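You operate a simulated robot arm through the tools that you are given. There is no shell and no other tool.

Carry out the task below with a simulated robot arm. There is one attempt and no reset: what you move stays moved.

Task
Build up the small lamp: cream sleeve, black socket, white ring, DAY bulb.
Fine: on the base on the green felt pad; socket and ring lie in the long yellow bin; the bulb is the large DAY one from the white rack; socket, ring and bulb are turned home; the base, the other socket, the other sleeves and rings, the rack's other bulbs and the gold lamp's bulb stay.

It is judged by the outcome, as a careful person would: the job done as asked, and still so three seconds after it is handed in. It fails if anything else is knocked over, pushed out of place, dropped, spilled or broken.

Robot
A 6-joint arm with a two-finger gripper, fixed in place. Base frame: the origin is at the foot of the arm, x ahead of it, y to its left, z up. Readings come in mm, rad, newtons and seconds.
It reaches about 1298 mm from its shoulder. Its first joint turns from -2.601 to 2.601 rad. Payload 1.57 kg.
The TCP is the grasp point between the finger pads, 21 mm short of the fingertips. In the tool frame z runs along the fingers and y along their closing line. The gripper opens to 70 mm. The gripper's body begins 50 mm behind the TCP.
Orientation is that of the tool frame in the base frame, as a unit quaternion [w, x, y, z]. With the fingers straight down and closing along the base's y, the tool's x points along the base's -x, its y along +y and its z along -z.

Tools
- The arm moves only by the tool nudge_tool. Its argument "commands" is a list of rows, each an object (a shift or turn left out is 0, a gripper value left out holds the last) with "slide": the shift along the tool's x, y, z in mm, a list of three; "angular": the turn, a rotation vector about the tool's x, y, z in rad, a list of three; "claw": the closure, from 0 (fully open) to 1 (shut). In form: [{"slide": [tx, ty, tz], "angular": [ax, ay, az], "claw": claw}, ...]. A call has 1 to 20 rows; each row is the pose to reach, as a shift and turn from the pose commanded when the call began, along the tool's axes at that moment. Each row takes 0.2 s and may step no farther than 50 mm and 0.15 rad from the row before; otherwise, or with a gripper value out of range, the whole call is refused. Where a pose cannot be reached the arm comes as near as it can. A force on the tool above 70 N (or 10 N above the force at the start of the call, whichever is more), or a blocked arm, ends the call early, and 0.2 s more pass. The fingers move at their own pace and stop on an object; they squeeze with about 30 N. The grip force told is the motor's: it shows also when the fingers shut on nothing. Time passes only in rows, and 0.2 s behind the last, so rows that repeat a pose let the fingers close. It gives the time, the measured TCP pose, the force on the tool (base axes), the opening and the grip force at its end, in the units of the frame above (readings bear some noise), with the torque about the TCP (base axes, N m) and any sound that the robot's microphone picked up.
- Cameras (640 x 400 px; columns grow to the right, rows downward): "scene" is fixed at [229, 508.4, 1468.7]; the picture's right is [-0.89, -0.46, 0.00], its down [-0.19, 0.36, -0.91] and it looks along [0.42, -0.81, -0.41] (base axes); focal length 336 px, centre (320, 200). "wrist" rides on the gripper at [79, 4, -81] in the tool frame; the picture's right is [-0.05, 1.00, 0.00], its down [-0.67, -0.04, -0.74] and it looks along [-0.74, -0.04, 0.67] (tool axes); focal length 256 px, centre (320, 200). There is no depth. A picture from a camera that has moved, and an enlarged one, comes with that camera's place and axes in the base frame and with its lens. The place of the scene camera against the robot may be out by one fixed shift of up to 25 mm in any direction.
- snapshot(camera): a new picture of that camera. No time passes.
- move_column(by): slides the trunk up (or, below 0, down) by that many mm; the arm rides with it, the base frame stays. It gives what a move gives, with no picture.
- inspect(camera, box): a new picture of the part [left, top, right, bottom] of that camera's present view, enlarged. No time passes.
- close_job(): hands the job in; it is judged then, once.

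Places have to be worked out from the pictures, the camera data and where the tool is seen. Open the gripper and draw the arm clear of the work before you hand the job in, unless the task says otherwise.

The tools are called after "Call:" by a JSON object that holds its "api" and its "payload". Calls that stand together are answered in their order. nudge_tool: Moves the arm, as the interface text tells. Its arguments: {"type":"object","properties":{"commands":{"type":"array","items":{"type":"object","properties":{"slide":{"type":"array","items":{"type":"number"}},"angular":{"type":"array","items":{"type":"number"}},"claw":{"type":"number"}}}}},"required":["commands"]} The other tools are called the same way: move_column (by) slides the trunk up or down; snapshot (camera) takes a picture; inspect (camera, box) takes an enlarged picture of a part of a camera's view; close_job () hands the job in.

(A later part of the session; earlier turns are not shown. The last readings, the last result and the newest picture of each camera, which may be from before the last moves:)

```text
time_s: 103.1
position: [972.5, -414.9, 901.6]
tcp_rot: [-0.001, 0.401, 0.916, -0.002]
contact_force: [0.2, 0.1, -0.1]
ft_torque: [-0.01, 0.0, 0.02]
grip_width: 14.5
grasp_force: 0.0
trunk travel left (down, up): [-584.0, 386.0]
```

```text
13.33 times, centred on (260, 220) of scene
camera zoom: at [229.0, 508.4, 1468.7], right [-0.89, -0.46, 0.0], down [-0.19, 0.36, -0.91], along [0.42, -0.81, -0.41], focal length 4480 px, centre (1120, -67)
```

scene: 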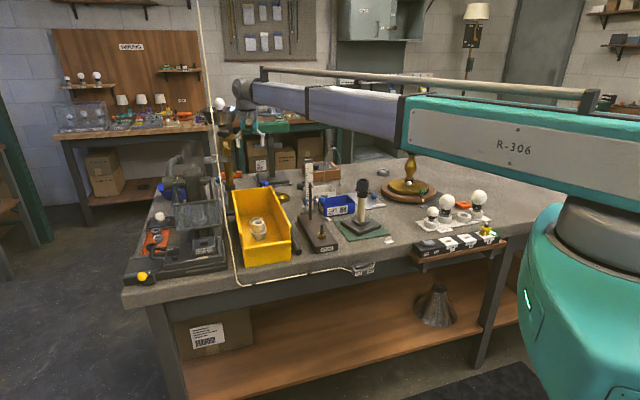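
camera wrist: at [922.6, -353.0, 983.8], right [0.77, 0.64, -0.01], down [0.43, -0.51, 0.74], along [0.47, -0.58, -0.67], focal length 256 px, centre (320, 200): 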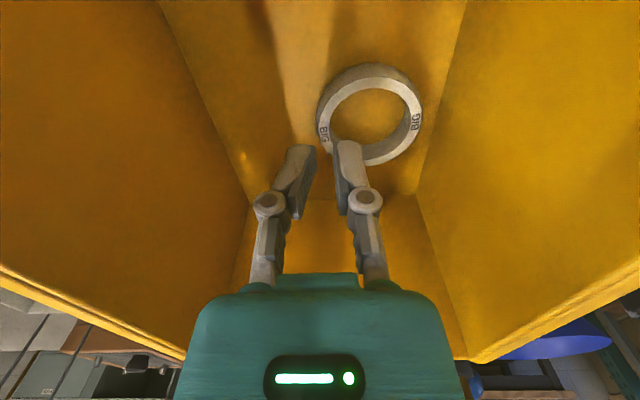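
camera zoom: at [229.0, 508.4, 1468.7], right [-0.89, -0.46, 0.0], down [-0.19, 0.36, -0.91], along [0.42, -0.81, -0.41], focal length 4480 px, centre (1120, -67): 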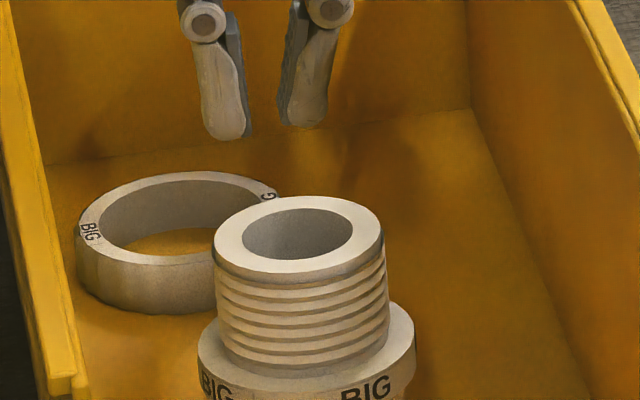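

The fingertips are rounded, so I gripped only the ring's top edge. The ring is now too near the right wall for the fingers, so I'll put the closed fingers inside the ring's hole and drag it back to mid-bin.

Call:
{"api": "nudge_tool", "payload": {"commands": [{"slide": [0.5, 10, 0], "claw": 1}, {"slide": [1, 20, 0], "claw": 1}, {"slide": [1.2, 28, 0], "claw": 1}, {"slide": [1.2, 28, 0], "claw": 1}]}}

Call:
{"api": "move_column", "payload": {"by": -28}}

Call:
{"api": "snapshot", "payload": {"camera": "wrist"}}

```text
time_s: 104.1
position: [992.1, -396.4, 902.2]
tcp_rot: [-0.001, 0.401, 0.916, -0.002]
contact_force: [0.7, 0.8, -1.1]
ft_torque: [-0.01, -0.01, 0.01]
grip_width: 0.0
grasp_force: 28.7
trunk travel left (down, up): [-584.0, 386.0]
```

```text
time_s: 104.8
position: [992.6, -396.0, 873.9]
tcp_rot: [-0.001, 0.401, 0.916, -0.003]
contact_force: [1.0, -0.1, -0.1]
ft_torque: [0.01, 0.03, -0.02]
grip_width: 0.0
grasp_force: 28.6
trunk travel left (down, up): [-556.0, 414.0]
```

```text
taken
camera wrist: at [942.3, -333.1, 956.0], right [0.77, 0.64, -0.01], down [0.43, -0.51, 0.74], along [0.47, -0.58, -0.67], focal length 256 px, centre (320, 200)
```

wrist: 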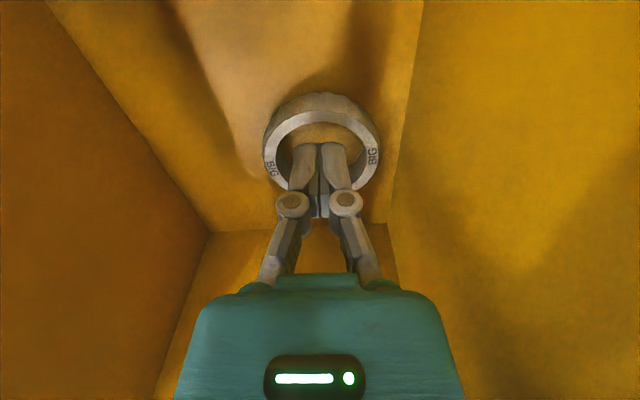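

Closed fingers are over the ring's hole. I lower 11 mm and drag it 40 mm to tool -y.

Call:
{"api": "move_column", "payload": {"by": -11}}

Call:
{"api": "nudge_tool", "payload": {"commands": [{"slide": [0, -5, 0]}, {"slide": [0, -10, 0]}, {"slide": [0, -15, 0]}, {"slide": [0, -20, 0]}, {"slide": [0, -25, 0]}, {"slide": [0, -30, 0]}, {"slide": [0, -35, 0]}, {"slide": [0, -38, 0]}, {"slide": [0, -34, 0]}]}}

Call:
{"api": "snapshot", "payload": {"camera": "wrist"}}

```text
time_s: 105.4
position: [992.9, -396.3, 863.8]
tcp_rot: [-0.001, 0.401, 0.916, -0.002]
contact_force: [-0.2, 1.4, -0.2]
ft_torque: [-0.02, 0.01, 0.03]
grip_width: 0.2
grasp_force: 28.3
trunk travel left (down, up): [-545.0, 425.0]
```

```text
time_s: 107.4
position: [966.9, -419.5, 862.6]
tcp_rot: [-0.002, 0.401, 0.916, -0.003]
contact_force: [1.0, 0.3, -0.7]
ft_torque: [0.01, 0.01, -0.03]
grip_width: 0.1
grasp_force: 28.8
trunk travel left (down, up): [-545.0, 425.0]
```

```text
taken
camera wrist: at [917.3, -356.4, 944.9], right [0.77, 0.64, -0.01], down [0.43, -0.51, 0.74], along [0.47, -0.58, -0.67], focal length 256 px, centre (320, 200)
```

wrist: 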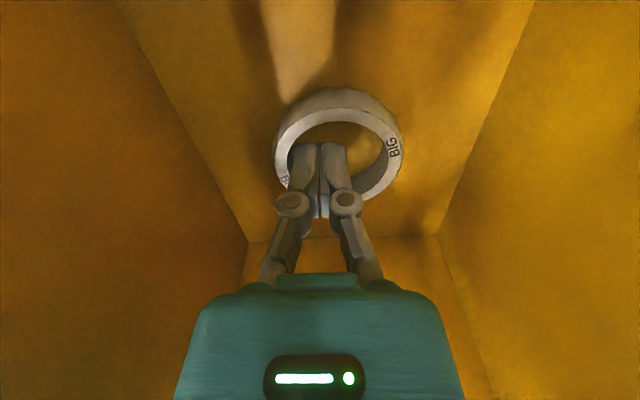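

The ring is back mid-bin. I raise, recentre on it and open.

Call:
{"api": "move_column", "payload": {"by": 35}}

Call:
{"api": "nudge_tool", "payload": {"commands": [{"slide": [0, 8.5, 0], "claw": 0}, {"slide": [0, 8.5, 0], "claw": 0}, {"slide": [0, 8.5, 0], "claw": 0}, {"slide": [0, 8.5, 0], "claw": 0}, {"slide": [0, 8.5, 0], "claw": 0}]}}

Call:
{"api": "inspect", "payload": {"camera": "wrist", "box": [200, 30, 440, 190]}}

```text
time_s: 108.2
position: [968.1, -419.2, 898.8]
tcp_rot: [0.0, 0.401, 0.916, -0.003]
contact_force: [-0.3, 1.0, -0.3]
ft_torque: [0.0, -0.01, -0.01]
grip_width: 0.2
grasp_force: 28.5
trunk travel left (down, up): [-580.0, 390.0]
```

```text
time_s: 109.4
position: [974.3, -413.4, 898.9]
tcp_rot: [-0.001, 0.401, 0.916, -0.002]
contact_force: [-0.3, 0.8, -0.1]
ft_torque: [0.01, -0.03, 0.0]
grip_width: 70.1
grasp_force: 0.0
trunk travel left (down, up): [-580.0, 390.0]
```

```text
2.50 times, centred on (320, 110) of wrist
camera zoom: at [923.4, -350.4, 979.9], right [0.77, 0.64, -0.01], down [0.43, -0.51, 0.74], along [0.47, -0.58, -0.67], focal length 640 px, centre (320, 425)
```

zoom: 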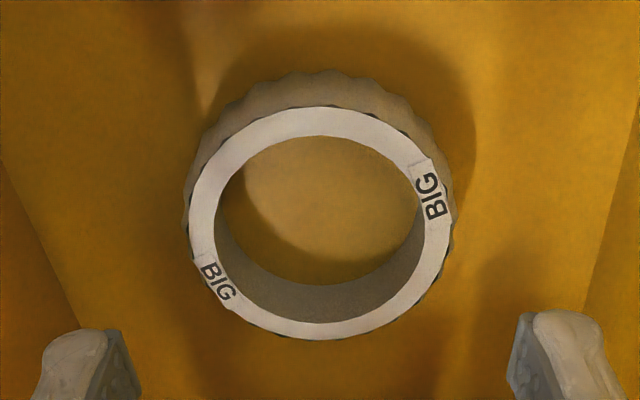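

The ring centre is about 5 mm toward the camera (tool +x). I shift and lower 25 mm to re-check.

Call:
{"api": "nudge_tool", "payload": {"commands": [{"slide": [5, 0, 0]}, {"slide": [5, 0, 0]}, {"slide": [5, 0, 0]}]}}

Call:
{"api": "move_column", "payload": {"by": -28}}

Call:
{"api": "inspect", "payload": {"camera": "wrist", "box": [200, 70, 440, 230]}}

```text
time_s: 110.2
position: [971.1, -409.9, 897.9]
tcp_rot: [-0.001, 0.401, 0.916, -0.002]
contact_force: [0.7, 0.9, 0.2]
ft_torque: [-0.03, 0.01, -0.02]
grip_width: 69.9
grasp_force: 0.1
trunk travel left (down, up): [-580.0, 390.0]
```

```text
time_s: 110.9
position: [970.1, -409.7, 869.9]
tcp_rot: [-0.001, 0.401, 0.916, -0.002]
contact_force: [0.3, -0.3, 0.7]
ft_torque: [0.0, -0.01, -0.02]
grip_width: 69.8
grasp_force: 0.0
trunk travel left (down, up): [-552.0, 418.0]
```

```text
2.50 times, centred on (320, 150) of wrist
camera zoom: at [920.2, -346.9, 952.0], right [0.77, 0.64, -0.01], down [0.43, -0.51, 0.74], along [0.47, -0.58, -0.67], focal length 640 px, centre (320, 325)
```

zoom: 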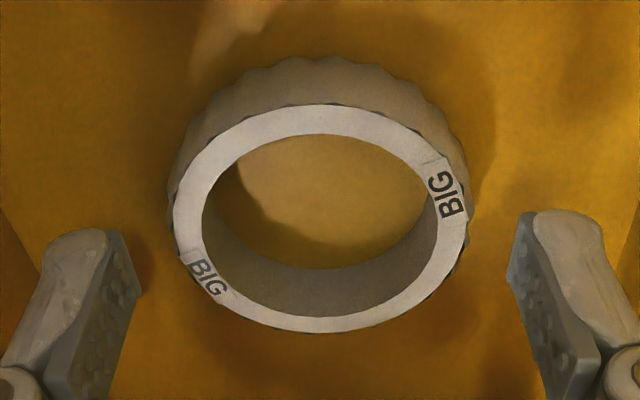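

Well centred now. I lower to just above the bin floor, feeling for contact.

Call:
{"api": "nudge_tool", "payload": {"commands": [{"slide": [0.8, 0, 0]}, {"slide": [0.8, 0, 0]}]}}

Call:
{"api": "move_column", "payload": {"by": -9}}

Call:
{"api": "move_column", "payload": {"by": -1.5}}

Call:
{"api": "move_column", "payload": {"by": -1}}

Call:
{"api": "move_column", "payload": {"by": -1}}

```text
time_s: 111.5
position: [970.3, -408.3, 868.7]
tcp_rot: [-0.001, 0.402, 0.916, -0.002]
contact_force: [0.2, 0.8, 0.0]
ft_torque: [0.02, 0.03, 0.03]
grip_width: 69.7
grasp_force: 0.1
trunk travel left (down, up): [-552.0, 418.0]
```

```text
time_s: 112.1
position: [970.2, -408.4, 861.3]
tcp_rot: [-0.001, 0.401, 0.916, -0.002]
contact_force: [-0.3, -0.6, 0.3]
ft_torque: [-0.04, 0.0, -0.03]
grip_width: 69.7
grasp_force: 0.0
trunk travel left (down, up): [-543.0, 427.0]
```

```text
time_s: 112.6
position: [969.4, -408.8, 860.7]
tcp_rot: [-0.002, 0.401, 0.916, -0.002]
contact_force: [0.2, 0.2, 0.2]
ft_torque: [0.02, 0.0, 0.0]
grip_width: 69.9
grasp_force: 0.2
trunk travel left (down, up): [-541.0, 429.0]
```

```text
time_s: 113.1
position: [969.6, -408.1, 858.5]
tcp_rot: [0.0, 0.402, 0.916, -0.003]
contact_force: [-0.1, 0.3, 0.0]
ft_torque: [-0.02, 0.02, -0.01]
grip_width: 70.1
grasp_force: 0.2
trunk travel left (down, up): [-540.0, 430.0]
```

```text
time_s: 113.6
position: [969.9, -408.6, 857.1]
tcp_rot: [-0.001, 0.4, 0.916, -0.002]
contact_force: [0.1, 0.5, -0.1]
ft_torque: [0.0, -0.04, -0.01]
grip_width: 70.0
grasp_force: 0.0
trunk travel left (down, up): [-539.0, 431.0]
```

No floor contact yet; I continue down in 1.5 mm steps.

Call:
{"api": "move_column", "payload": {"by": -1.5}}

Call:
{"api": "move_column", "payload": {"by": -1.5}}

Call:
{"api": "inspect", "payload": {"camera": "wrist", "box": [200, 90, 440, 250]}}

```text
time_s: 114.1
position: [969.5, -408.7, 856.8]
tcp_rot: [-0.001, 0.401, 0.916, -0.002]
contact_force: [0.0, 0.1, 0.7]
ft_torque: [0.04, 0.0, 0.0]
grip_width: 70.0
grasp_force: 0.0
trunk travel left (down, up): [-538.0, 432.0]
```

```text
time_s: 114.7
position: [970.4, -409.1, 855.1]
tcp_rot: [0.0, 0.401, 0.916, -0.003]
contact_force: [-0.1, -0.3, 1.0]
ft_torque: [-0.01, 0.05, -0.01]
grip_width: 70.2
grasp_force: 0.0
trunk travel left (down, up): [-536.0, 434.0]
```

```text
2.50 times, centred on (320, 170) of wrist
camera zoom: at [919.5, -346.2, 936.5], right [0.77, 0.64, -0.01], down [0.43, -0.51, 0.74], along [0.47, -0.58, -0.67], focal length 640 px, centre (320, 275)
```

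zoom: 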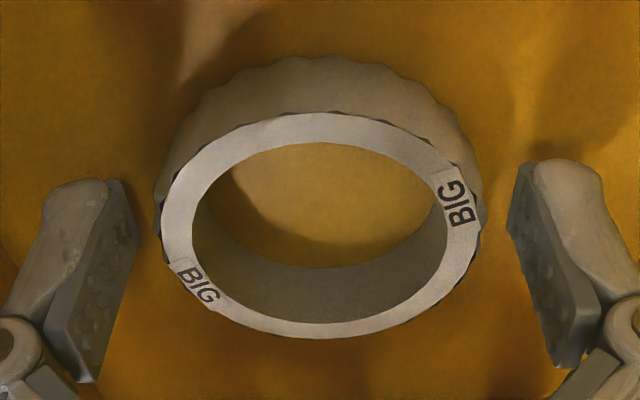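

Tips are near the floor with good overlap on the ring. I close gently in stages.

Call:
{"api": "nudge_tool", "payload": {"commands": [{"claw": 0.1}, {"claw": 0.15}, {"claw": 0.2}, {"claw": 0.25}, {"claw": 0.3}]}}

Call:
{"api": "inspect", "payload": {"camera": "wrist", "box": [200, 90, 440, 250]}}

```text
time_s: 115.8
position: [969.3, -408.8, 855.4]
tcp_rot: [-0.002, 0.401, 0.916, -0.003]
contact_force: [2.2, -0.4, 3.8]
ft_torque: [-0.01, -0.03, 0.0]
grip_width: 56.7
grasp_force: 29.9
trunk travel left (down, up): [-536.0, 434.0]
```

```text
2.50 times, centred on (320, 170) of wrist
camera zoom: at [919.4, -346.2, 936.8], right [0.77, 0.64, 0.0], down [0.43, -0.51, 0.74], along [0.47, -0.58, -0.67], focal length 640 px, centre (320, 275)
```

zoom: 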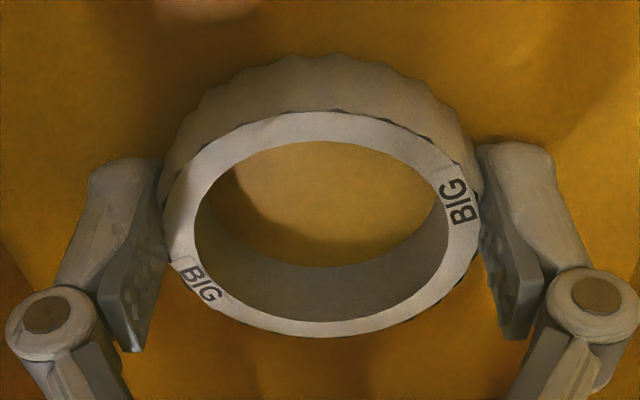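

The ring is held (56.7 mm, 30 N). I lift 25 mm and check.

Call:
{"api": "move_column", "payload": {"by": 25}}

Call:
{"api": "snapshot", "payload": {"camera": "wrist"}}

```text
time_s: 116.6
position: [971.0, -409.5, 879.8]
tcp_rot: [-0.001, 0.401, 0.916, -0.003]
contact_force: [-0.5, 0.3, -0.2]
ft_torque: [0.02, 0.0, -0.01]
grip_width: 57.2
grasp_force: 29.9
trunk travel left (down, up): [-561.0, 409.0]
```

```text
taken
camera wrist: at [919.7, -346.2, 961.4], right [0.77, 0.64, -0.01], down [0.43, -0.51, 0.74], along [0.47, -0.58, -0.67], focal length 256 px, centre (320, 200)
```

wrist: 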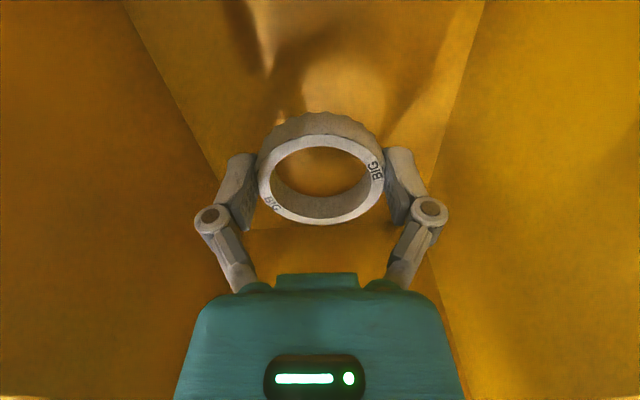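

The ring is held level. I raise to ~1130 and carry it over to the lamp while yawing counter-clockwise for the screwing stroke.

Call:
{"api": "move_column", "payload": {"by": 250}}

Call:
{"api": "nudge_tool", "payload": {"commands": [{"slide": [5.9, -20.4, 0], "angular": [0, 0, -0.146], "claw": 0.4}, {"slide": [11.8, -40.7, 0], "angular": [0, 0, -0.291]}, {"slide": [17.7, -61.1, 0], "angular": [0, 0, -0.437]}, {"slide": [23.6, -81.5, 0], "angular": [0, 0, -0.582]}, {"slide": [29.5, -101.8, 0], "angular": [0, 0, -0.728]}, {"slide": [35.4, -122.2, 0], "angular": [0, 0, -0.873]}, {"slide": [41.3, -142.5, 0], "angular": [0, 0, -1.019]}, {"slide": [47.2, -162.9, 0], "angular": [0, 0, -1.165]}, {"slide": [53.1, -183.3, 0], "angular": [0, 0, -1.31]}, {"slide": [58.9, -203.6, 0], "angular": [0, 0, -1.456]}, {"slide": [64.8, -224, 0], "angular": [0, 0, -1.601]}, {"slide": [70.7, -244.4, 0], "angular": [0, 0, -1.747]}, {"slide": [76.6, -264.7, 0], "angular": [0, 0, -1.892]}, {"slide": [82.5, -285.1, 0], "angular": [0, 0, -2.038]}, {"slide": [88.4, -305.5, 0], "angular": [0, 0, -2.184]}, {"slide": [94.3, -325.8, 0], "angular": [0, 0, -2.329]}, {"slide": [100.2, -346.2, 0], "angular": [0, 0, -2.475]}, {"slide": [106.1, -366.5, 0], "angular": [0, 0, -2.62]}, {"slide": [112, -386.9, 0], "angular": [0, 0, -2.766]}, {"slide": [112, -386.9, 0], "angular": [0, 0, -2.766]}]}}

Call:
{"api": "snapshot", "payload": {"camera": "wrist"}}

Call:
{"api": "inspect", "payload": {"camera": "scene", "box": [335, 140, 395, 230]}}

```text
time_s: 119.1
position: [969.7, -409.2, 1129.2]
tcp_rot: [-0.001, 0.401, 0.916, -0.002]
contact_force: [0.2, -0.8, -0.2]
ft_torque: [-0.02, 0.01, -0.01]
grip_width: 56.5
grasp_force: 30.3
trunk travel left (down, up): [-811.0, 159.0]
```

```text
time_s: 123.3
position: [608.5, -590.1, 1130.1]
tcp_rot: [0.002, 0.826, -0.564, -0.001]
contact_force: [0.3, -0.3, -0.6]
ft_torque: [0.02, 0.0, 0.01]
grip_width: 56.5
grasp_force: 29.6
trunk travel left (down, up): [-811.0, 159.0]
```

```text
taken
camera wrist: at [634.0, -663.5, 1211.6], right [-0.95, -0.31, 0.0], down [-0.21, 0.64, 0.74], along [-0.24, 0.71, -0.67], focal length 256 px, centre (320, 200)
```

wrist: 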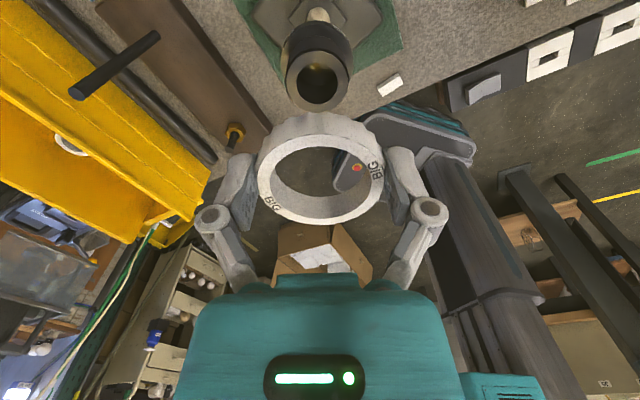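

```text
4.44 times, centred on (365, 185) of scene
camera zoom: at [229.0, 508.4, 1468.7], right [-0.89, -0.46, 0.0], down [-0.19, 0.36, -0.91], along [0.42, -0.81, -0.41], focal length 1493 px, centre (120, 267)
```

zoom: 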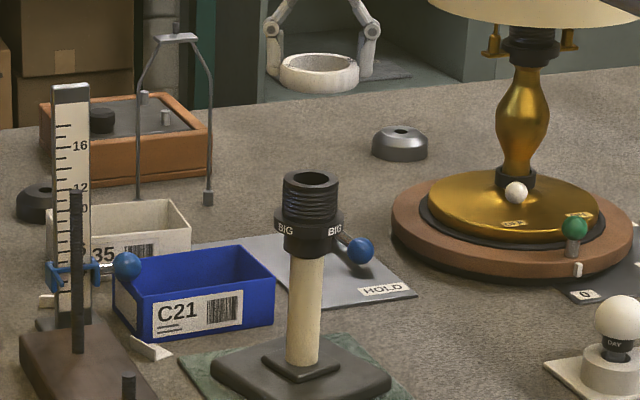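

The socket top is within ~1.5 mm of beneath the ring. I correct and lower 60 mm.

Call:
{"api": "nudge_tool", "payload": {"commands": [{"slide": [0, -1.3, 0]}, {"slide": [0, -1.3, 0]}]}}

Call:
{"api": "move_column", "payload": {"by": -60}}

Call:
{"api": "inspect", "payload": {"camera": "wrist", "box": [220, 60, 420, 240]}}

Call:
{"api": "inspect", "payload": {"camera": "scene", "box": [345, 150, 381, 190]}}

```text
time_s: 123.9
position: [609.3, -588.4, 1128.7]
tcp_rot: [0.003, 0.825, -0.565, -0.001]
contact_force: [-0.7, -0.4, -0.2]
ft_torque: [0.03, 0.04, -0.03]
grip_width: 56.8
grasp_force: 30.2
trunk travel left (down, up): [-811.0, 159.0]
```

```text
time_s: 124.9
position: [610.1, -589.0, 1069.6]
tcp_rot: [0.002, 0.825, -0.565, 0.0]
contact_force: [-0.1, 0.3, -0.3]
ft_torque: [0.0, -0.03, -0.02]
grip_width: 56.7
grasp_force: 30.2
trunk travel left (down, up): [-751.0, 219.0]
```

```text
2.22 times, centred on (320, 150) of wrist
camera zoom: at [635.2, -662.8, 1151.7], right [-0.95, -0.31, 0.0], down [-0.2, 0.64, 0.74], along [-0.23, 0.71, -0.67], focal length 569 px, centre (320, 311)
```

zoom: 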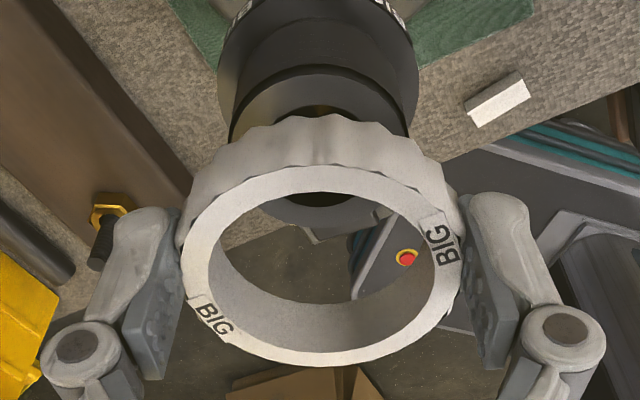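

```text
10.00 times, centred on (363, 170) of scene
camera zoom: at [229.0, 508.4, 1468.7], right [-0.89, -0.46, 0.0], down [-0.19, 0.36, -0.91], along [0.42, -0.81, -0.41], focal length 3360 px, centre (-110, 500)
```

zoom: 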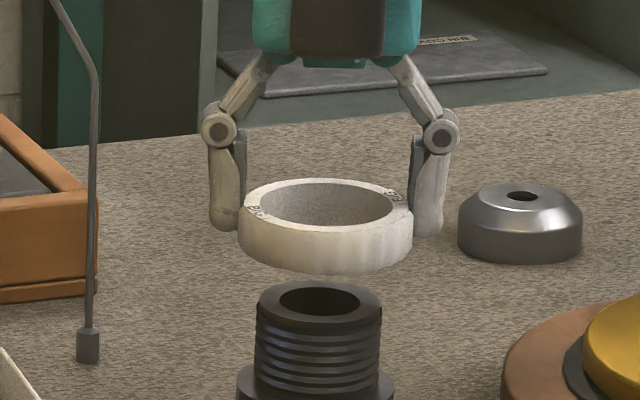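

Ring and socket agree within ~0.5 mm. I fine-correct and lower to just above the socket.

Call:
{"api": "nudge_tool", "payload": {"commands": [{"slide": [-0.4, -0.4, 0]}, {"slide": [-0.4, -0.4, 0]}]}}

Call:
{"api": "move_column", "payload": {"by": -26}}

Call:
{"api": "inspect", "payload": {"camera": "wrist", "box": [220, 60, 420, 240]}}

Call:
{"api": "inspect", "payload": {"camera": "scene", "box": [345, 155, 381, 195]}}

```text
time_s: 125.5
position: [610.8, -588.4, 1069.5]
tcp_rot: [0.003, 0.825, -0.565, -0.001]
contact_force: [-0.7, 0.1, -0.3]
ft_torque: [0.02, 0.03, 0.02]
grip_width: 56.4
grasp_force: 30.3
trunk travel left (down, up): [-751.0, 219.0]
```

```text
time_s: 126.3
position: [611.3, -588.0, 1045.3]
tcp_rot: [0.002, 0.825, -0.565, 0.0]
contact_force: [4.2, -3.2, 16.0]
ft_torque: [-0.28, -0.16, -0.02]
grip_width: 56.7
grasp_force: 30.2
trunk travel left (down, up): [-725.0, 245.0]
```

```text
2.22 times, centred on (320, 150) of wrist
camera zoom: at [635.2, -661.9, 1126.7], right [-0.95, -0.31, 0.0], down [-0.21, 0.64, 0.74], along [-0.23, 0.71, -0.67], focal length 569 px, centre (320, 311)
```

zoom: 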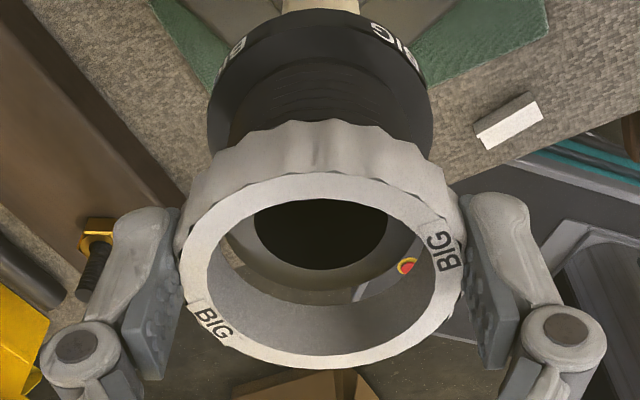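

```text
10.00 times, centred on (363, 175) of scene
camera zoom: at [229.0, 508.4, 1468.7], right [-0.89, -0.46, 0.0], down [-0.19, 0.36, -0.91], along [0.42, -0.81, -0.41], focal length 3360 px, centre (-110, 450)
```

zoom: 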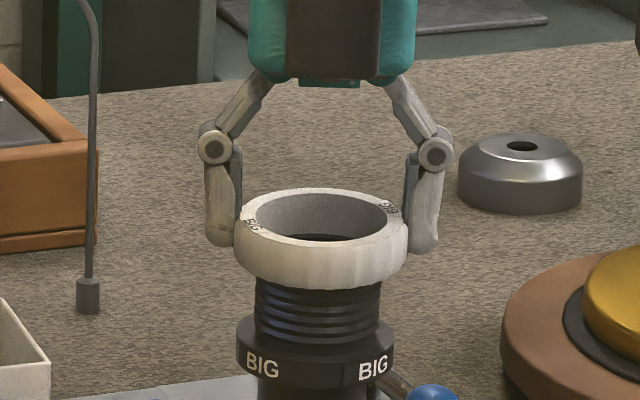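

Contact with the socket thread (16 N). I now turn the ring clockwise 0.6 rad and watch the force.

Call:
{"api": "nudge_tool", "payload": {"commands": [{"angular": [0, 0, 0.12]}, {"angular": [0, 0, 0.24]}, {"angular": [0, 0, 0.36]}, {"angular": [0, 0, 0.48]}, {"angular": [0, 0, 0.6]}]}}

Call:
{"api": "inspect", "payload": {"camera": "scene", "box": [345, 155, 381, 195]}}

```text
time_s: 127.5
position: [609.9, -587.2, 1044.3]
tcp_rot: [-0.002, -0.621, 0.784, -0.001]
contact_force: [2.4, 4.7, 12.9]
ft_torque: [-0.12, -0.23, 0.05]
grip_width: 56.6
grasp_force: 30.1
trunk travel left (down, up): [-725.0, 245.0]
```

```text
10.00 times, centred on (363, 175) of scene
camera zoom: at [229.0, 508.4, 1468.7], right [-0.89, -0.46, 0.0], down [-0.19, 0.36, -0.91], along [0.42, -0.81, -0.41], focal length 3360 px, centre (-110, 450)
```

zoom: 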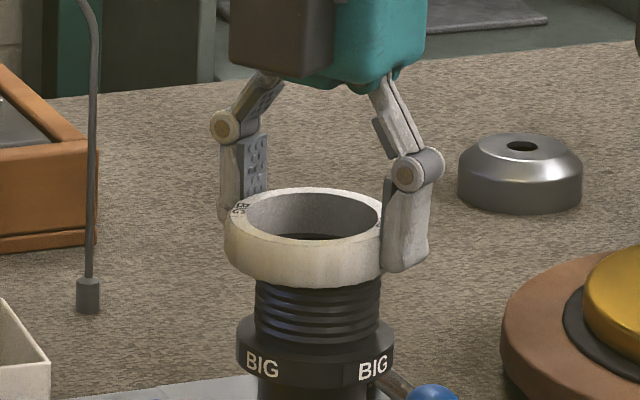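

The ring seems to have shifted sideways a little during the turn; I check with the wrist view.

Call:
{"api": "inspect", "payload": {"camera": "wrist", "box": [220, 60, 420, 240]}}

Call:
{"api": "inspect", "payload": {"camera": "scene", "box": [350, 165, 376, 190]}}

```text
2.22 times, centred on (320, 150) of wrist
camera zoom: at [587.8, -662.0, 1126.9], right [-0.96, 0.28, 0.0], down [0.19, 0.64, 0.74], along [0.21, 0.71, -0.67], focal length 569 px, centre (320, 311)
```

zoom: 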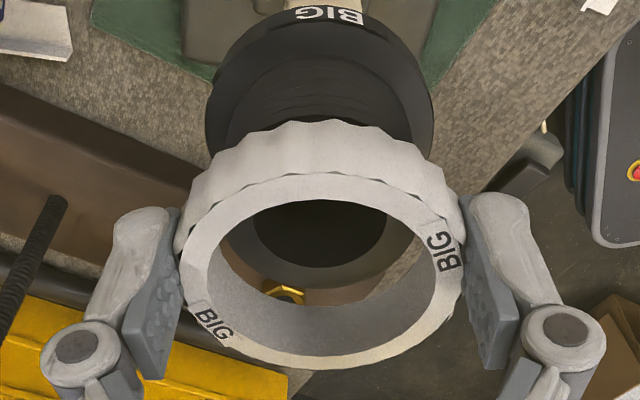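

```text
16.00 times, centred on (363, 178) of scene
camera zoom: at [229.0, 508.4, 1468.7], right [-0.89, -0.46, 0.0], down [-0.19, 0.36, -0.91], along [0.42, -0.81, -0.41], focal length 5376 px, centre (-368, 560)
```

zoom: 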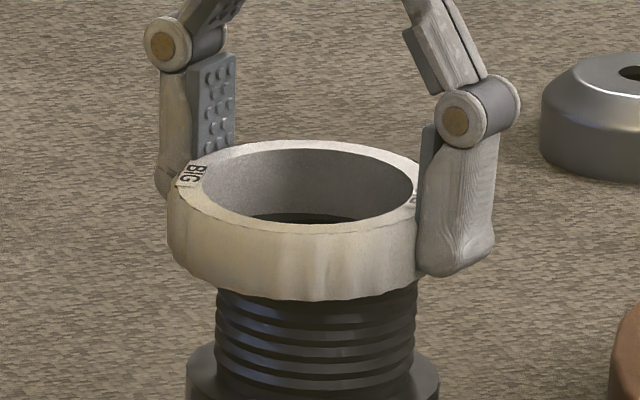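

The ring is about 5 mm off along tool x (my height assumption biased that axis). I raise 8 mm and shift +5 mm in tool x, then check.

Call:
{"api": "move_column", "payload": {"by": 8}}

Call:
{"api": "nudge_tool", "payload": {"commands": [{"slide": [5, 0, 0]}, {"slide": [5, 0, 0]}, {"slide": [5, 0, 0]}]}}

Call:
{"api": "inspect", "payload": {"camera": "scene", "box": [350, 160, 376, 185]}}

Call:
{"api": "inspect", "payload": {"camera": "wrist", "box": [220, 60, 420, 240]}}

```text
time_s: 128.0
position: [610.2, -588.7, 1051.0]
tcp_rot: [-0.003, -0.62, 0.785, 0.001]
contact_force: [0.4, -0.2, -0.3]
ft_torque: [-0.01, 0.0, 0.02]
grip_width: 56.4
grasp_force: 30.5
trunk travel left (down, up): [-733.0, 237.0]
```

```text
time_s: 128.8
position: [609.6, -593.3, 1051.6]
tcp_rot: [-0.002, -0.621, 0.783, 0.0]
contact_force: [0.8, -1.3, -0.9]
ft_torque: [0.01, -0.02, 0.05]
grip_width: 56.7
grasp_force: 30.0
trunk travel left (down, up): [-733.0, 237.0]
```

```text
16.00 times, centred on (363, 172) of scene
camera zoom: at [229.0, 508.4, 1468.7], right [-0.89, -0.46, 0.0], down [-0.19, 0.36, -0.91], along [0.42, -0.81, -0.41], focal length 5376 px, centre (-368, 640)
```

zoom: 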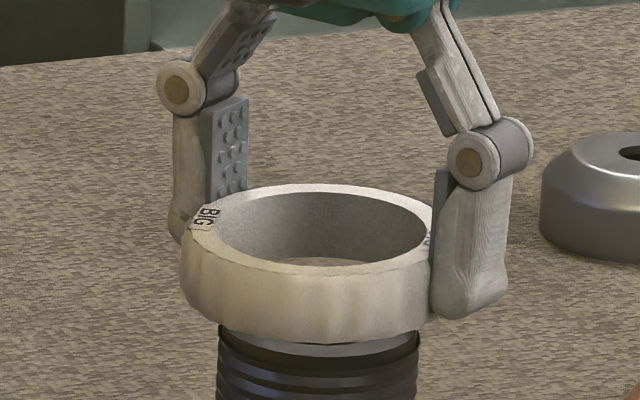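

```text
2.22 times, centred on (320, 150) of wrist
camera zoom: at [587.5, -668.1, 1133.9], right [-0.96, 0.28, 0.0], down [0.19, 0.64, 0.74], along [0.21, 0.71, -0.67], focal length 569 px, centre (320, 311)
```

zoom: 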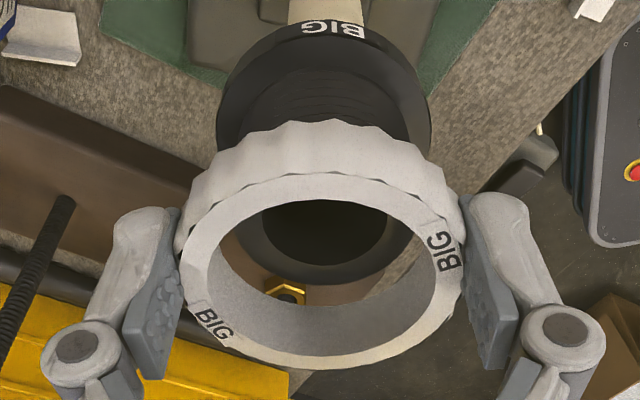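

Better. I rotate 1.2 rad clockwise (free, above the socket) to check the other axis by columns.

Call:
{"api": "nudge_tool", "payload": {"commands": [{"angular": [0, 0, 0.15]}, {"angular": [0, 0, 0.3]}, {"angular": [0, 0, 0.45]}, {"angular": [0, 0, 0.6]}, {"angular": [0, 0, 0.75]}, {"angular": [0, 0, 0.9]}, {"angular": [0, 0, 1.05]}, {"angular": [0, 0, 1.2]}, {"angular": [0, 0, 1.2]}]}}

Call:
{"api": "inspect", "payload": {"camera": "scene", "box": [350, 160, 376, 185]}}

Call:
{"api": "inspect", "payload": {"camera": "wrist", "box": [220, 60, 420, 240]}}

```text
time_s: 130.8
position: [608.1, -593.8, 1051.3]
tcp_rot: [-0.002, -0.069, 0.998, -0.001]
contact_force: [0.4, -0.1, -0.8]
ft_torque: [-0.01, 0.02, 0.0]
grip_width: 56.6
grasp_force: 29.6
trunk travel left (down, up): [-733.0, 237.0]
```

```text
16.00 times, centred on (363, 172) of scene
camera zoom: at [229.0, 508.4, 1468.7], right [-0.89, -0.46, 0.0], down [-0.19, 0.36, -0.91], along [0.42, -0.81, -0.41], focal length 5376 px, centre (-368, 640)
```

zoom: 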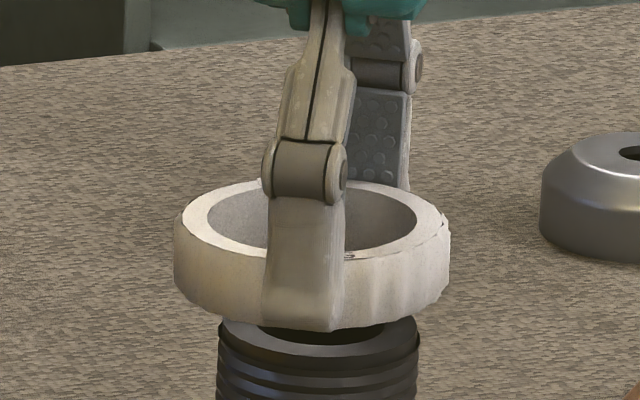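

```text
2.22 times, centred on (320, 150) of wrist
camera zoom: at [530.2, -599.0, 1133.8], right [-0.08, 1.0, 0.0], down [0.67, 0.06, 0.74], along [0.74, 0.06, -0.67], focal length 569 px, centre (320, 311)
```

zoom: 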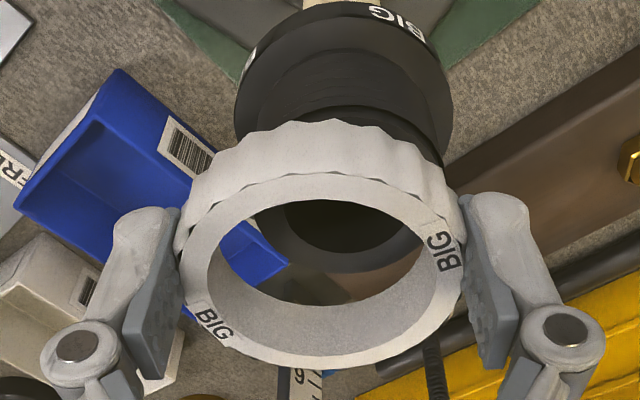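

The ring is held ~7 mm off-centre along tool x, so it needs to move by about (-6.3,+6.8). I correct and verify.

Call:
{"api": "nudge_tool", "payload": {"commands": [{"slide": [5.3, 7.6, 0]}, {"slide": [5.3, 7.6, 0]}, {"slide": [5.3, 7.6, 0]}]}}

Call:
{"api": "inspect", "payload": {"camera": "scene", "box": [350, 160, 376, 185]}}

Call:
{"api": "inspect", "payload": {"camera": "wrist", "box": [220, 60, 420, 240]}}

```text
time_s: 131.6
position: [603.0, -586.5, 1051.8]
tcp_rot: [-0.002, -0.07, 0.998, -0.002]
contact_force: [-0.1, 0.1, -0.8]
ft_torque: [0.0, -0.01, 0.0]
grip_width: 56.5
grasp_force: 30.1
trunk travel left (down, up): [-733.0, 237.0]
```

```text
16.00 times, centred on (363, 172) of scene
camera zoom: at [229.0, 508.4, 1468.7], right [-0.89, -0.46, 0.0], down [-0.19, 0.36, -0.91], along [0.42, -0.81, -0.41], focal length 5376 px, centre (-368, 640)
```

zoom: 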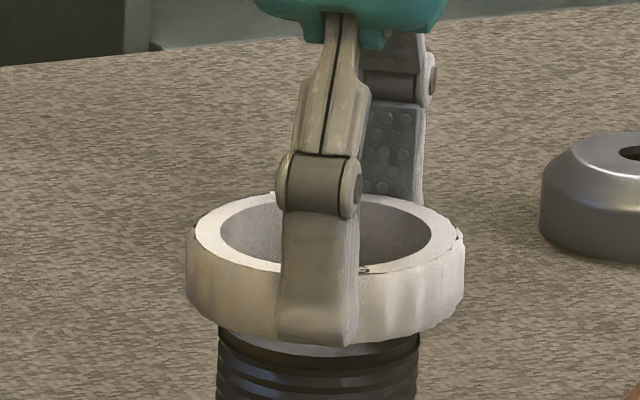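

```text
2.22 times, centred on (320, 150) of wrist
camera zoom: at [524.2, -591.9, 1133.8], right [-0.09, 1.0, 0.0], down [0.67, 0.06, 0.74], along [0.74, 0.06, -0.67], focal length 569 px, centre (320, 311)
```

zoom: 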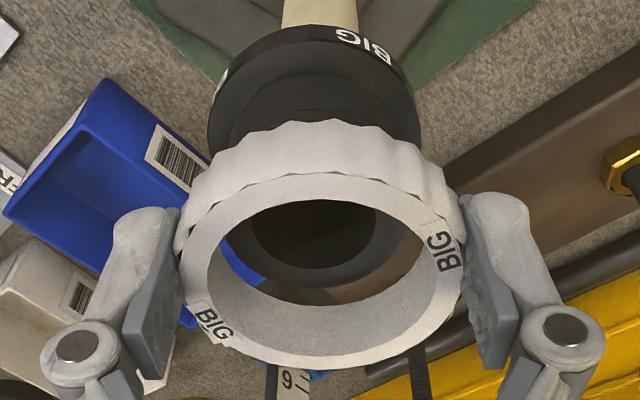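

Small residual; I move (-1.4,-2.0) in the tool frame and recheck.

Call:
{"api": "nudge_tool", "payload": {"commands": [{"slide": [-1.4, -2.0, 0]}, {"slide": [-1.4, -2.0, 0]}, {"slide": [-1.4, -2.0, 0]}]}}

Call:
{"api": "inspect", "payload": {"camera": "scene", "box": [350, 160, 376, 185]}}

Call:
{"api": "inspect", "payload": {"camera": "wrist", "box": [260, 90, 380, 190]}}

```text
time_s: 132.4
position: [603.4, -588.4, 1052.2]
tcp_rot: [-0.003, -0.071, 0.997, -0.002]
contact_force: [0.0, 0.0, -0.3]
ft_torque: [0.0, -0.01, 0.0]
grip_width: 56.5
grasp_force: 29.9
trunk travel left (down, up): [-733.0, 237.0]
```

```text
16.00 times, centred on (363, 172) of scene
camera zoom: at [229.0, 508.4, 1468.7], right [-0.89, -0.46, 0.0], down [-0.19, 0.36, -0.91], along [0.42, -0.81, -0.41], focal length 5376 px, centre (-368, 640)
```

zoom: 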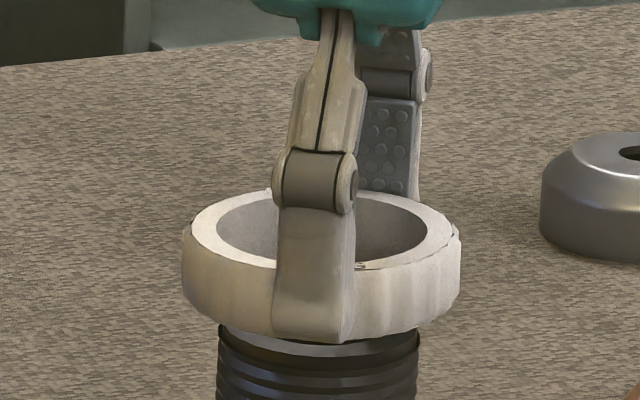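

```text
4.00 times, centred on (320, 140) of wrist
camera zoom: at [525.7, -593.7, 1133.9], right [-0.09, 1.0, 0.0], down [0.67, 0.06, 0.74], along [0.74, 0.06, -0.67], focal length 1024 px, centre (320, 440)
```

zoom: 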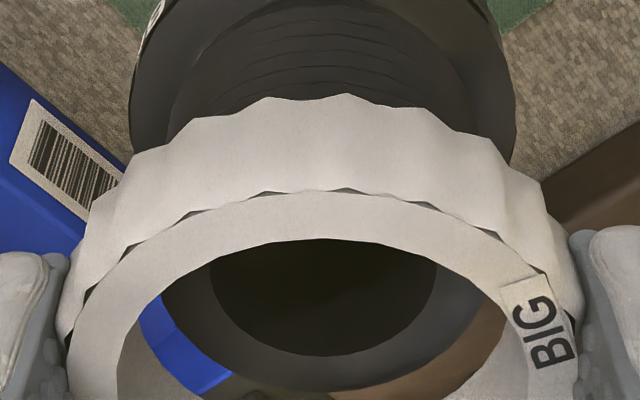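

Aligned in both axes now. I lower to contact gently.

Call:
{"api": "move_column", "payload": {"by": -5}}

Call:
{"api": "move_column", "payload": {"by": -1.5}}

Call:
{"api": "move_column", "payload": {"by": -1.5}}

```text
time_s: 133.0
position: [604.2, -588.0, 1046.7]
tcp_rot: [-0.001, -0.07, 0.998, -0.001]
contact_force: [-0.9, -0.6, 0.6]
ft_torque: [0.01, 0.0, -0.01]
grip_width: 56.6
grasp_force: 30.3
trunk travel left (down, up): [-728.0, 242.0]
```

```text
time_s: 133.5
position: [604.2, -588.7, 1045.5]
tcp_rot: [-0.002, -0.07, 0.998, -0.001]
contact_force: [0.1, -0.1, -0.3]
ft_torque: [0.01, -0.04, 0.02]
grip_width: 56.6
grasp_force: 30.3
trunk travel left (down, up): [-727.0, 243.0]
```

```text
time_s: 134.0
position: [604.6, -587.8, 1043.6]
tcp_rot: [-0.003, -0.07, 0.998, -0.001]
contact_force: [-0.1, 0.0, -1.3]
ft_torque: [-0.01, -0.02, -0.02]
grip_width: 56.6
grasp_force: 29.7
trunk travel left (down, up): [-725.0, 245.0]
```

No contact here, so the ring is passing over the rim. I continue down until the thread.

Call:
{"api": "move_column", "payload": {"by": -2}}

Call:
{"api": "move_column", "payload": {"by": -2}}

Call:
{"api": "move_column", "payload": {"by": -2}}

Call:
{"api": "inspect", "payload": {"camera": "scene", "box": [350, 165, 376, 190]}}

```text
time_s: 134.5
position: [603.8, -587.7, 1043.2]
tcp_rot: [-0.002, -0.07, 0.998, -0.001]
contact_force: [-0.5, 0.8, -0.7]
ft_torque: [-0.01, 0.0, 0.0]
grip_width: 56.7
grasp_force: 30.2
trunk travel left (down, up): [-723.0, 247.0]
```

```text
time_s: 135.0
position: [604.4, -587.6, 1039.7]
tcp_rot: [-0.002, -0.069, 0.998, -0.001]
contact_force: [0.3, 0.2, -0.4]
ft_torque: [-0.02, 0.02, 0.02]
grip_width: 56.5
grasp_force: 29.9
trunk travel left (down, up): [-721.0, 249.0]
```

```text
time_s: 135.6
position: [604.3, -588.1, 1038.0]
tcp_rot: [-0.003, -0.07, 0.998, 0.0]
contact_force: [0.4, 0.3, 0.4]
ft_torque: [-0.02, 0.02, 0.02]
grip_width: 56.8
grasp_force: 29.9
trunk travel left (down, up): [-719.0, 251.0]
```

```text
16.00 times, centred on (363, 178) of scene
camera zoom: at [229.0, 508.4, 1468.7], right [-0.89, -0.46, 0.0], down [-0.19, 0.36, -0.91], along [0.42, -0.81, -0.41], focal length 5376 px, centre (-368, 560)
```

zoom: 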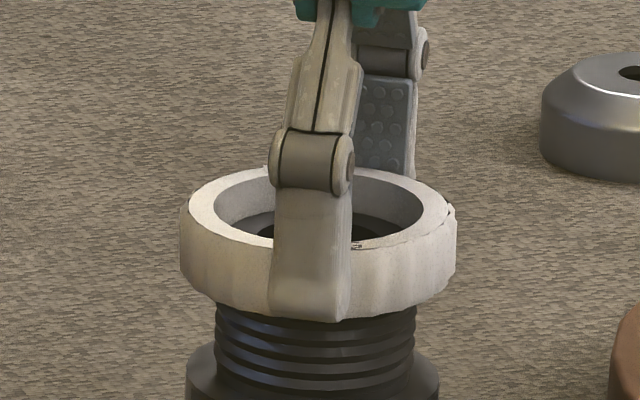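

The ring slides on freely. I continue down in 2 mm steps until contact.

Call:
{"api": "move_column", "payload": {"by": -2}}

Call:
{"api": "move_column", "payload": {"by": -2}}

Call:
{"api": "move_column", "payload": {"by": -2}}

Call:
{"api": "inspect", "payload": {"camera": "scene", "box": [350, 165, 376, 190]}}

```text
time_s: 136.1
position: [604.8, -588.0, 1037.3]
tcp_rot: [-0.003, -0.07, 0.998, -0.001]
contact_force: [0.0, -0.1, -0.7]
ft_torque: [-0.02, 0.03, 0.0]
grip_width: 56.7
grasp_force: 30.6
trunk travel left (down, up): [-717.0, 253.0]
```

```text
time_s: 136.6
position: [604.9, -588.1, 1034.1]
tcp_rot: [-0.003, -0.069, 0.998, -0.001]
contact_force: [0.0, -0.6, -0.3]
ft_torque: [0.03, 0.01, 0.01]
grip_width: 56.6
grasp_force: 29.7
trunk travel left (down, up): [-715.0, 255.0]
```

```text
time_s: 137.1
position: [604.8, -586.7, 1031.9]
tcp_rot: [-0.003, -0.069, 0.998, -0.001]
contact_force: [0.1, -0.2, -0.1]
ft_torque: [0.01, -0.03, 0.0]
grip_width: 56.8
grasp_force: 29.5
trunk travel left (down, up): [-713.0, 257.0]
```

```text
16.00 times, centred on (363, 178) of scene
camera zoom: at [229.0, 508.4, 1468.7], right [-0.89, -0.46, 0.0], down [-0.19, 0.36, -0.91], along [0.42, -0.81, -0.41], focal length 5376 px, centre (-368, 560)
```

zoom: 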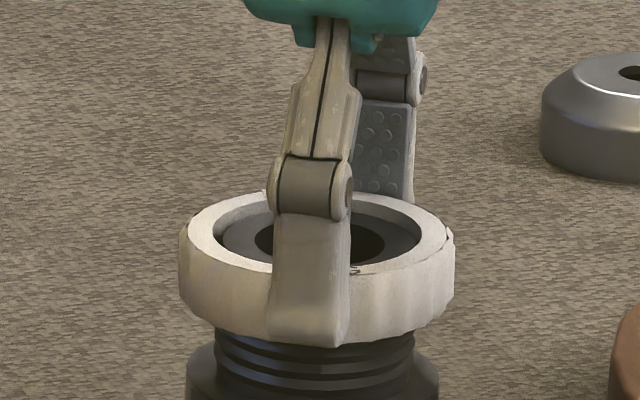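

Still free, with ~10 mm to the flange. I continue.

Call:
{"api": "move_column", "payload": {"by": -2}}

Call:
{"api": "move_column", "payload": {"by": -2}}

Call:
{"api": "move_column", "payload": {"by": -1.5}}

```text
time_s: 137.6
position: [604.6, -586.4, 1030.5]
tcp_rot: [-0.003, -0.07, 0.998, 0.0]
contact_force: [-0.5, -0.5, 0.6]
ft_torque: [-0.02, 0.0, 0.01]
grip_width: 56.8
grasp_force: 30.0
trunk travel left (down, up): [-711.0, 259.0]
```

```text
time_s: 138.2
position: [603.7, -588.4, 1027.6]
tcp_rot: [-0.003, -0.07, 0.998, -0.001]
contact_force: [-0.7, -0.4, -0.4]
ft_torque: [0.02, 0.03, 0.02]
grip_width: 56.4
grasp_force: 30.1
trunk travel left (down, up): [-709.0, 261.0]
```

```text
time_s: 138.7
position: [603.6, -587.8, 1026.8]
tcp_rot: [-0.002, -0.07, 0.998, -0.001]
contact_force: [-0.6, -0.2, 0.2]
ft_torque: [-0.02, 0.02, -0.01]
grip_width: 56.8
grasp_force: 29.8
trunk travel left (down, up): [-708.0, 262.0]
```

Call:
{"api": "move_column", "payload": {"by": -1.5}}

Call:
{"api": "move_column", "payload": {"by": -1.5}}

Call:
{"api": "inspect", "payload": {"camera": "scene", "box": [350, 165, 376, 190]}}

```text
time_s: 139.2
position: [605.4, -587.6, 1025.4]
tcp_rot: [-0.003, -0.069, 0.998, -0.001]
contact_force: [-0.1, -0.1, 0.1]
ft_torque: [-0.01, 0.01, -0.01]
grip_width: 56.6
grasp_force: 30.2
trunk travel left (down, up): [-706.0, 264.0]
```

```text
time_s: 139.7
position: [604.6, -588.4, 1023.5]
tcp_rot: [-0.003, -0.07, 0.998, -0.002]
contact_force: [0.1, -0.3, -0.5]
ft_torque: [0.0, 0.03, 0.0]
grip_width: 56.5
grasp_force: 30.3
trunk travel left (down, up): [-705.0, 265.0]
```

```text
16.00 times, centred on (363, 178) of scene
camera zoom: at [229.0, 508.4, 1468.7], right [-0.89, -0.46, 0.0], down [-0.19, 0.36, -0.91], along [0.42, -0.81, -0.41], focal length 5376 px, centre (-368, 560)
```

zoom: 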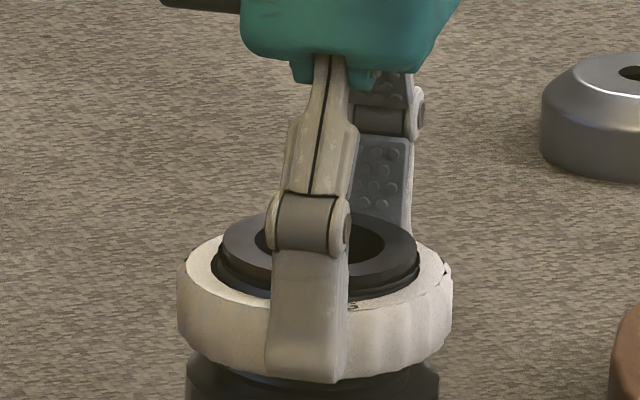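

Very near the flange without contact. I continue in 1 mm steps.

Call:
{"api": "move_column", "payload": {"by": -1}}

Call:
{"api": "move_column", "payload": {"by": -1}}

Call:
{"api": "move_column", "payload": {"by": -1}}

```text
time_s: 140.2
position: [604.9, -588.0, 1022.1]
tcp_rot: [-0.002, -0.07, 0.998, -0.002]
contact_force: [-0.2, 0.0, 1.2]
ft_torque: [0.02, 0.03, 0.02]
grip_width: 56.6
grasp_force: 29.7
trunk travel left (down, up): [-704.0, 266.0]
```

```text
time_s: 140.7
position: [605.4, -587.7, 1020.5]
tcp_rot: [-0.002, -0.07, 0.998, 0.0]
contact_force: [-0.1, 0.2, -0.2]
ft_torque: [-0.01, -0.02, 0.0]
grip_width: 56.6
grasp_force: 29.8
trunk travel left (down, up): [-703.0, 267.0]
```

```text
time_s: 141.2
position: [602.3, -586.9, 1020.0]
tcp_rot: [-0.002, -0.07, 0.998, 0.0]
contact_force: [-0.2, -0.2, -0.3]
ft_torque: [0.01, 0.0, -0.01]
grip_width: 56.6
grasp_force: 30.0
trunk travel left (down, up): [-702.0, 268.0]
```

Call:
{"api": "inspect", "payload": {"camera": "scene", "box": [350, 165, 376, 190]}}

Call:
{"api": "inspect", "payload": {"camera": "wrist", "box": [220, 100, 420, 260]}}

```text
16.00 times, centred on (363, 178) of scene
camera zoom: at [229.0, 508.4, 1468.7], right [-0.89, -0.46, 0.0], down [-0.19, 0.36, -0.91], along [0.42, -0.81, -0.41], focal length 5376 px, centre (-368, 560)
```

zoom: 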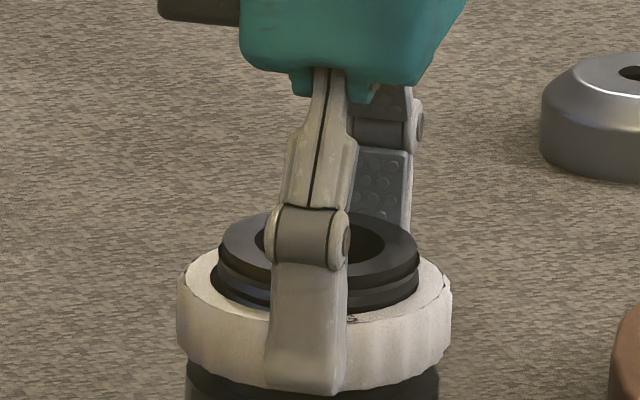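

```text
2.50 times, centred on (320, 180) of wrist
camera zoom: at [525.8, -593.6, 1102.4], right [-0.09, 1.0, 0.0], down [0.67, 0.06, 0.74], along [0.74, 0.06, -0.67], focal length 640 px, centre (320, 250)
```

zoom: 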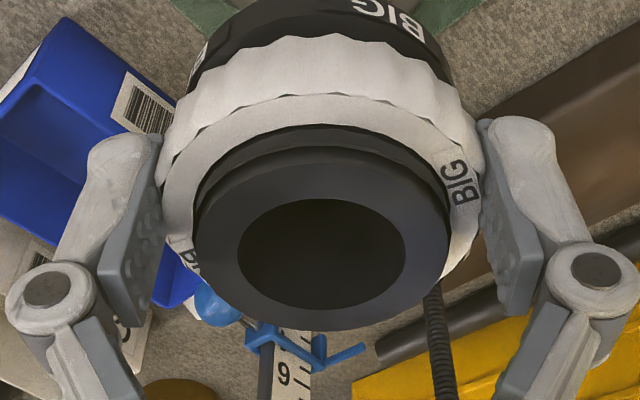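

Nearly down. I continue by 1 mm until contact.

Call:
{"api": "move_column", "payload": {"by": -1}}

Call:
{"api": "move_column", "payload": {"by": -1}}

Call:
{"api": "move_column", "payload": {"by": -1}}

```text
time_s: 141.7
position: [605.5, -588.8, 1019.8]
tcp_rot: [-0.003, -0.07, 0.998, 0.0]
contact_force: [0.6, 0.0, 0.7]
ft_torque: [-0.04, 0.0, 0.01]
grip_width: 56.7
grasp_force: 29.8
trunk travel left (down, up): [-701.0, 269.0]
```

```text
time_s: 142.2
position: [604.0, -588.2, 1017.4]
tcp_rot: [-0.002, -0.07, 0.998, -0.001]
contact_force: [0.4, 0.1, -0.5]
ft_torque: [-0.02, 0.06, 0.01]
grip_width: 56.6
grasp_force: 30.1
trunk travel left (down, up): [-700.0, 270.0]
```

```text
time_s: 142.7
position: [603.3, -588.4, 1018.8]
tcp_rot: [-0.002, -0.07, 0.998, -0.002]
contact_force: [2.8, -5.0, 20.9]
ft_torque: [-0.1, -0.21, -0.03]
grip_width: 57.0
grasp_force: 30.3
trunk travel left (down, up): [-699.0, 271.0]
```

Thread contact at TCP z≈1018.7 (21 N). I turn clockwise 0.6 rad about the ring's own axis (6.5 mm off the TCP).

Call:
{"api": "nudge_tool", "payload": {"commands": [{"slide": [-0.05, 0.78, 0], "angular": [0, 0, 0.12]}, {"slide": [-0.19, 1.55, 0], "angular": [0, 0, 0.24]}, {"slide": [-0.41, 2.29, 0], "angular": [0, 0, 0.36]}, {"slide": [-0.73, 3.0, 0], "angular": [0, 0, 0.48]}, {"slide": [-1.14, 3.67, 0], "angular": [0, 0, 0.6]}]}}

Call:
{"api": "inspect", "payload": {"camera": "scene", "box": [350, 170, 376, 195]}}

Call:
{"api": "inspect", "payload": {"camera": "wrist", "box": [220, 100, 420, 260]}}

```text
time_s: 143.9
position: [605.1, -584.9, 1017.4]
tcp_rot: [-0.002, 0.229, 0.973, -0.002]
contact_force: [1.1, -8.2, 10.3]
ft_torque: [-0.12, 0.06, -0.05]
grip_width: 56.7
grasp_force: 30.2
trunk travel left (down, up): [-699.0, 271.0]
```

```text
16.00 times, centred on (363, 182) of scene
camera zoom: at [229.0, 508.4, 1468.7], right [-0.89, -0.46, 0.0], down [-0.19, 0.36, -0.91], along [0.42, -0.81, -0.41], focal length 5376 px, centre (-368, 480)
```

zoom: 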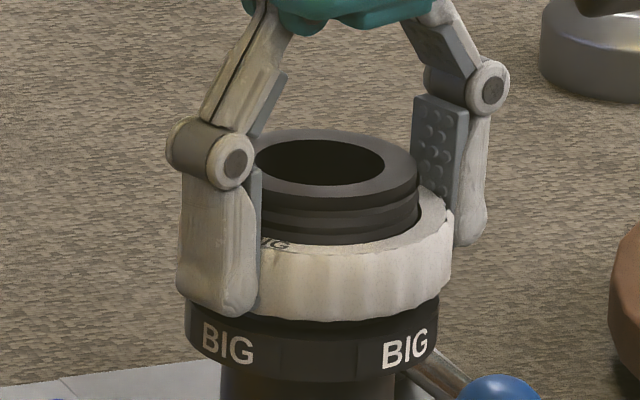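

```text
2.50 times, centred on (320, 180) of wrist
camera zoom: at [535.7, -543.9, 1099.3], right [0.49, 0.87, 0.0], down [0.58, -0.33, 0.74], along [0.65, -0.37, -0.67], focal length 640 px, centre (320, 250)
```

zoom: 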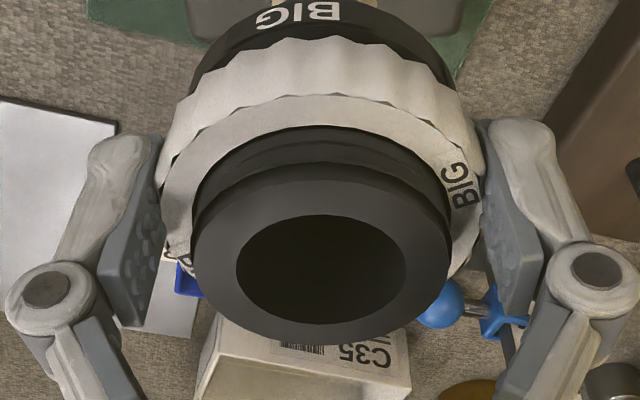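

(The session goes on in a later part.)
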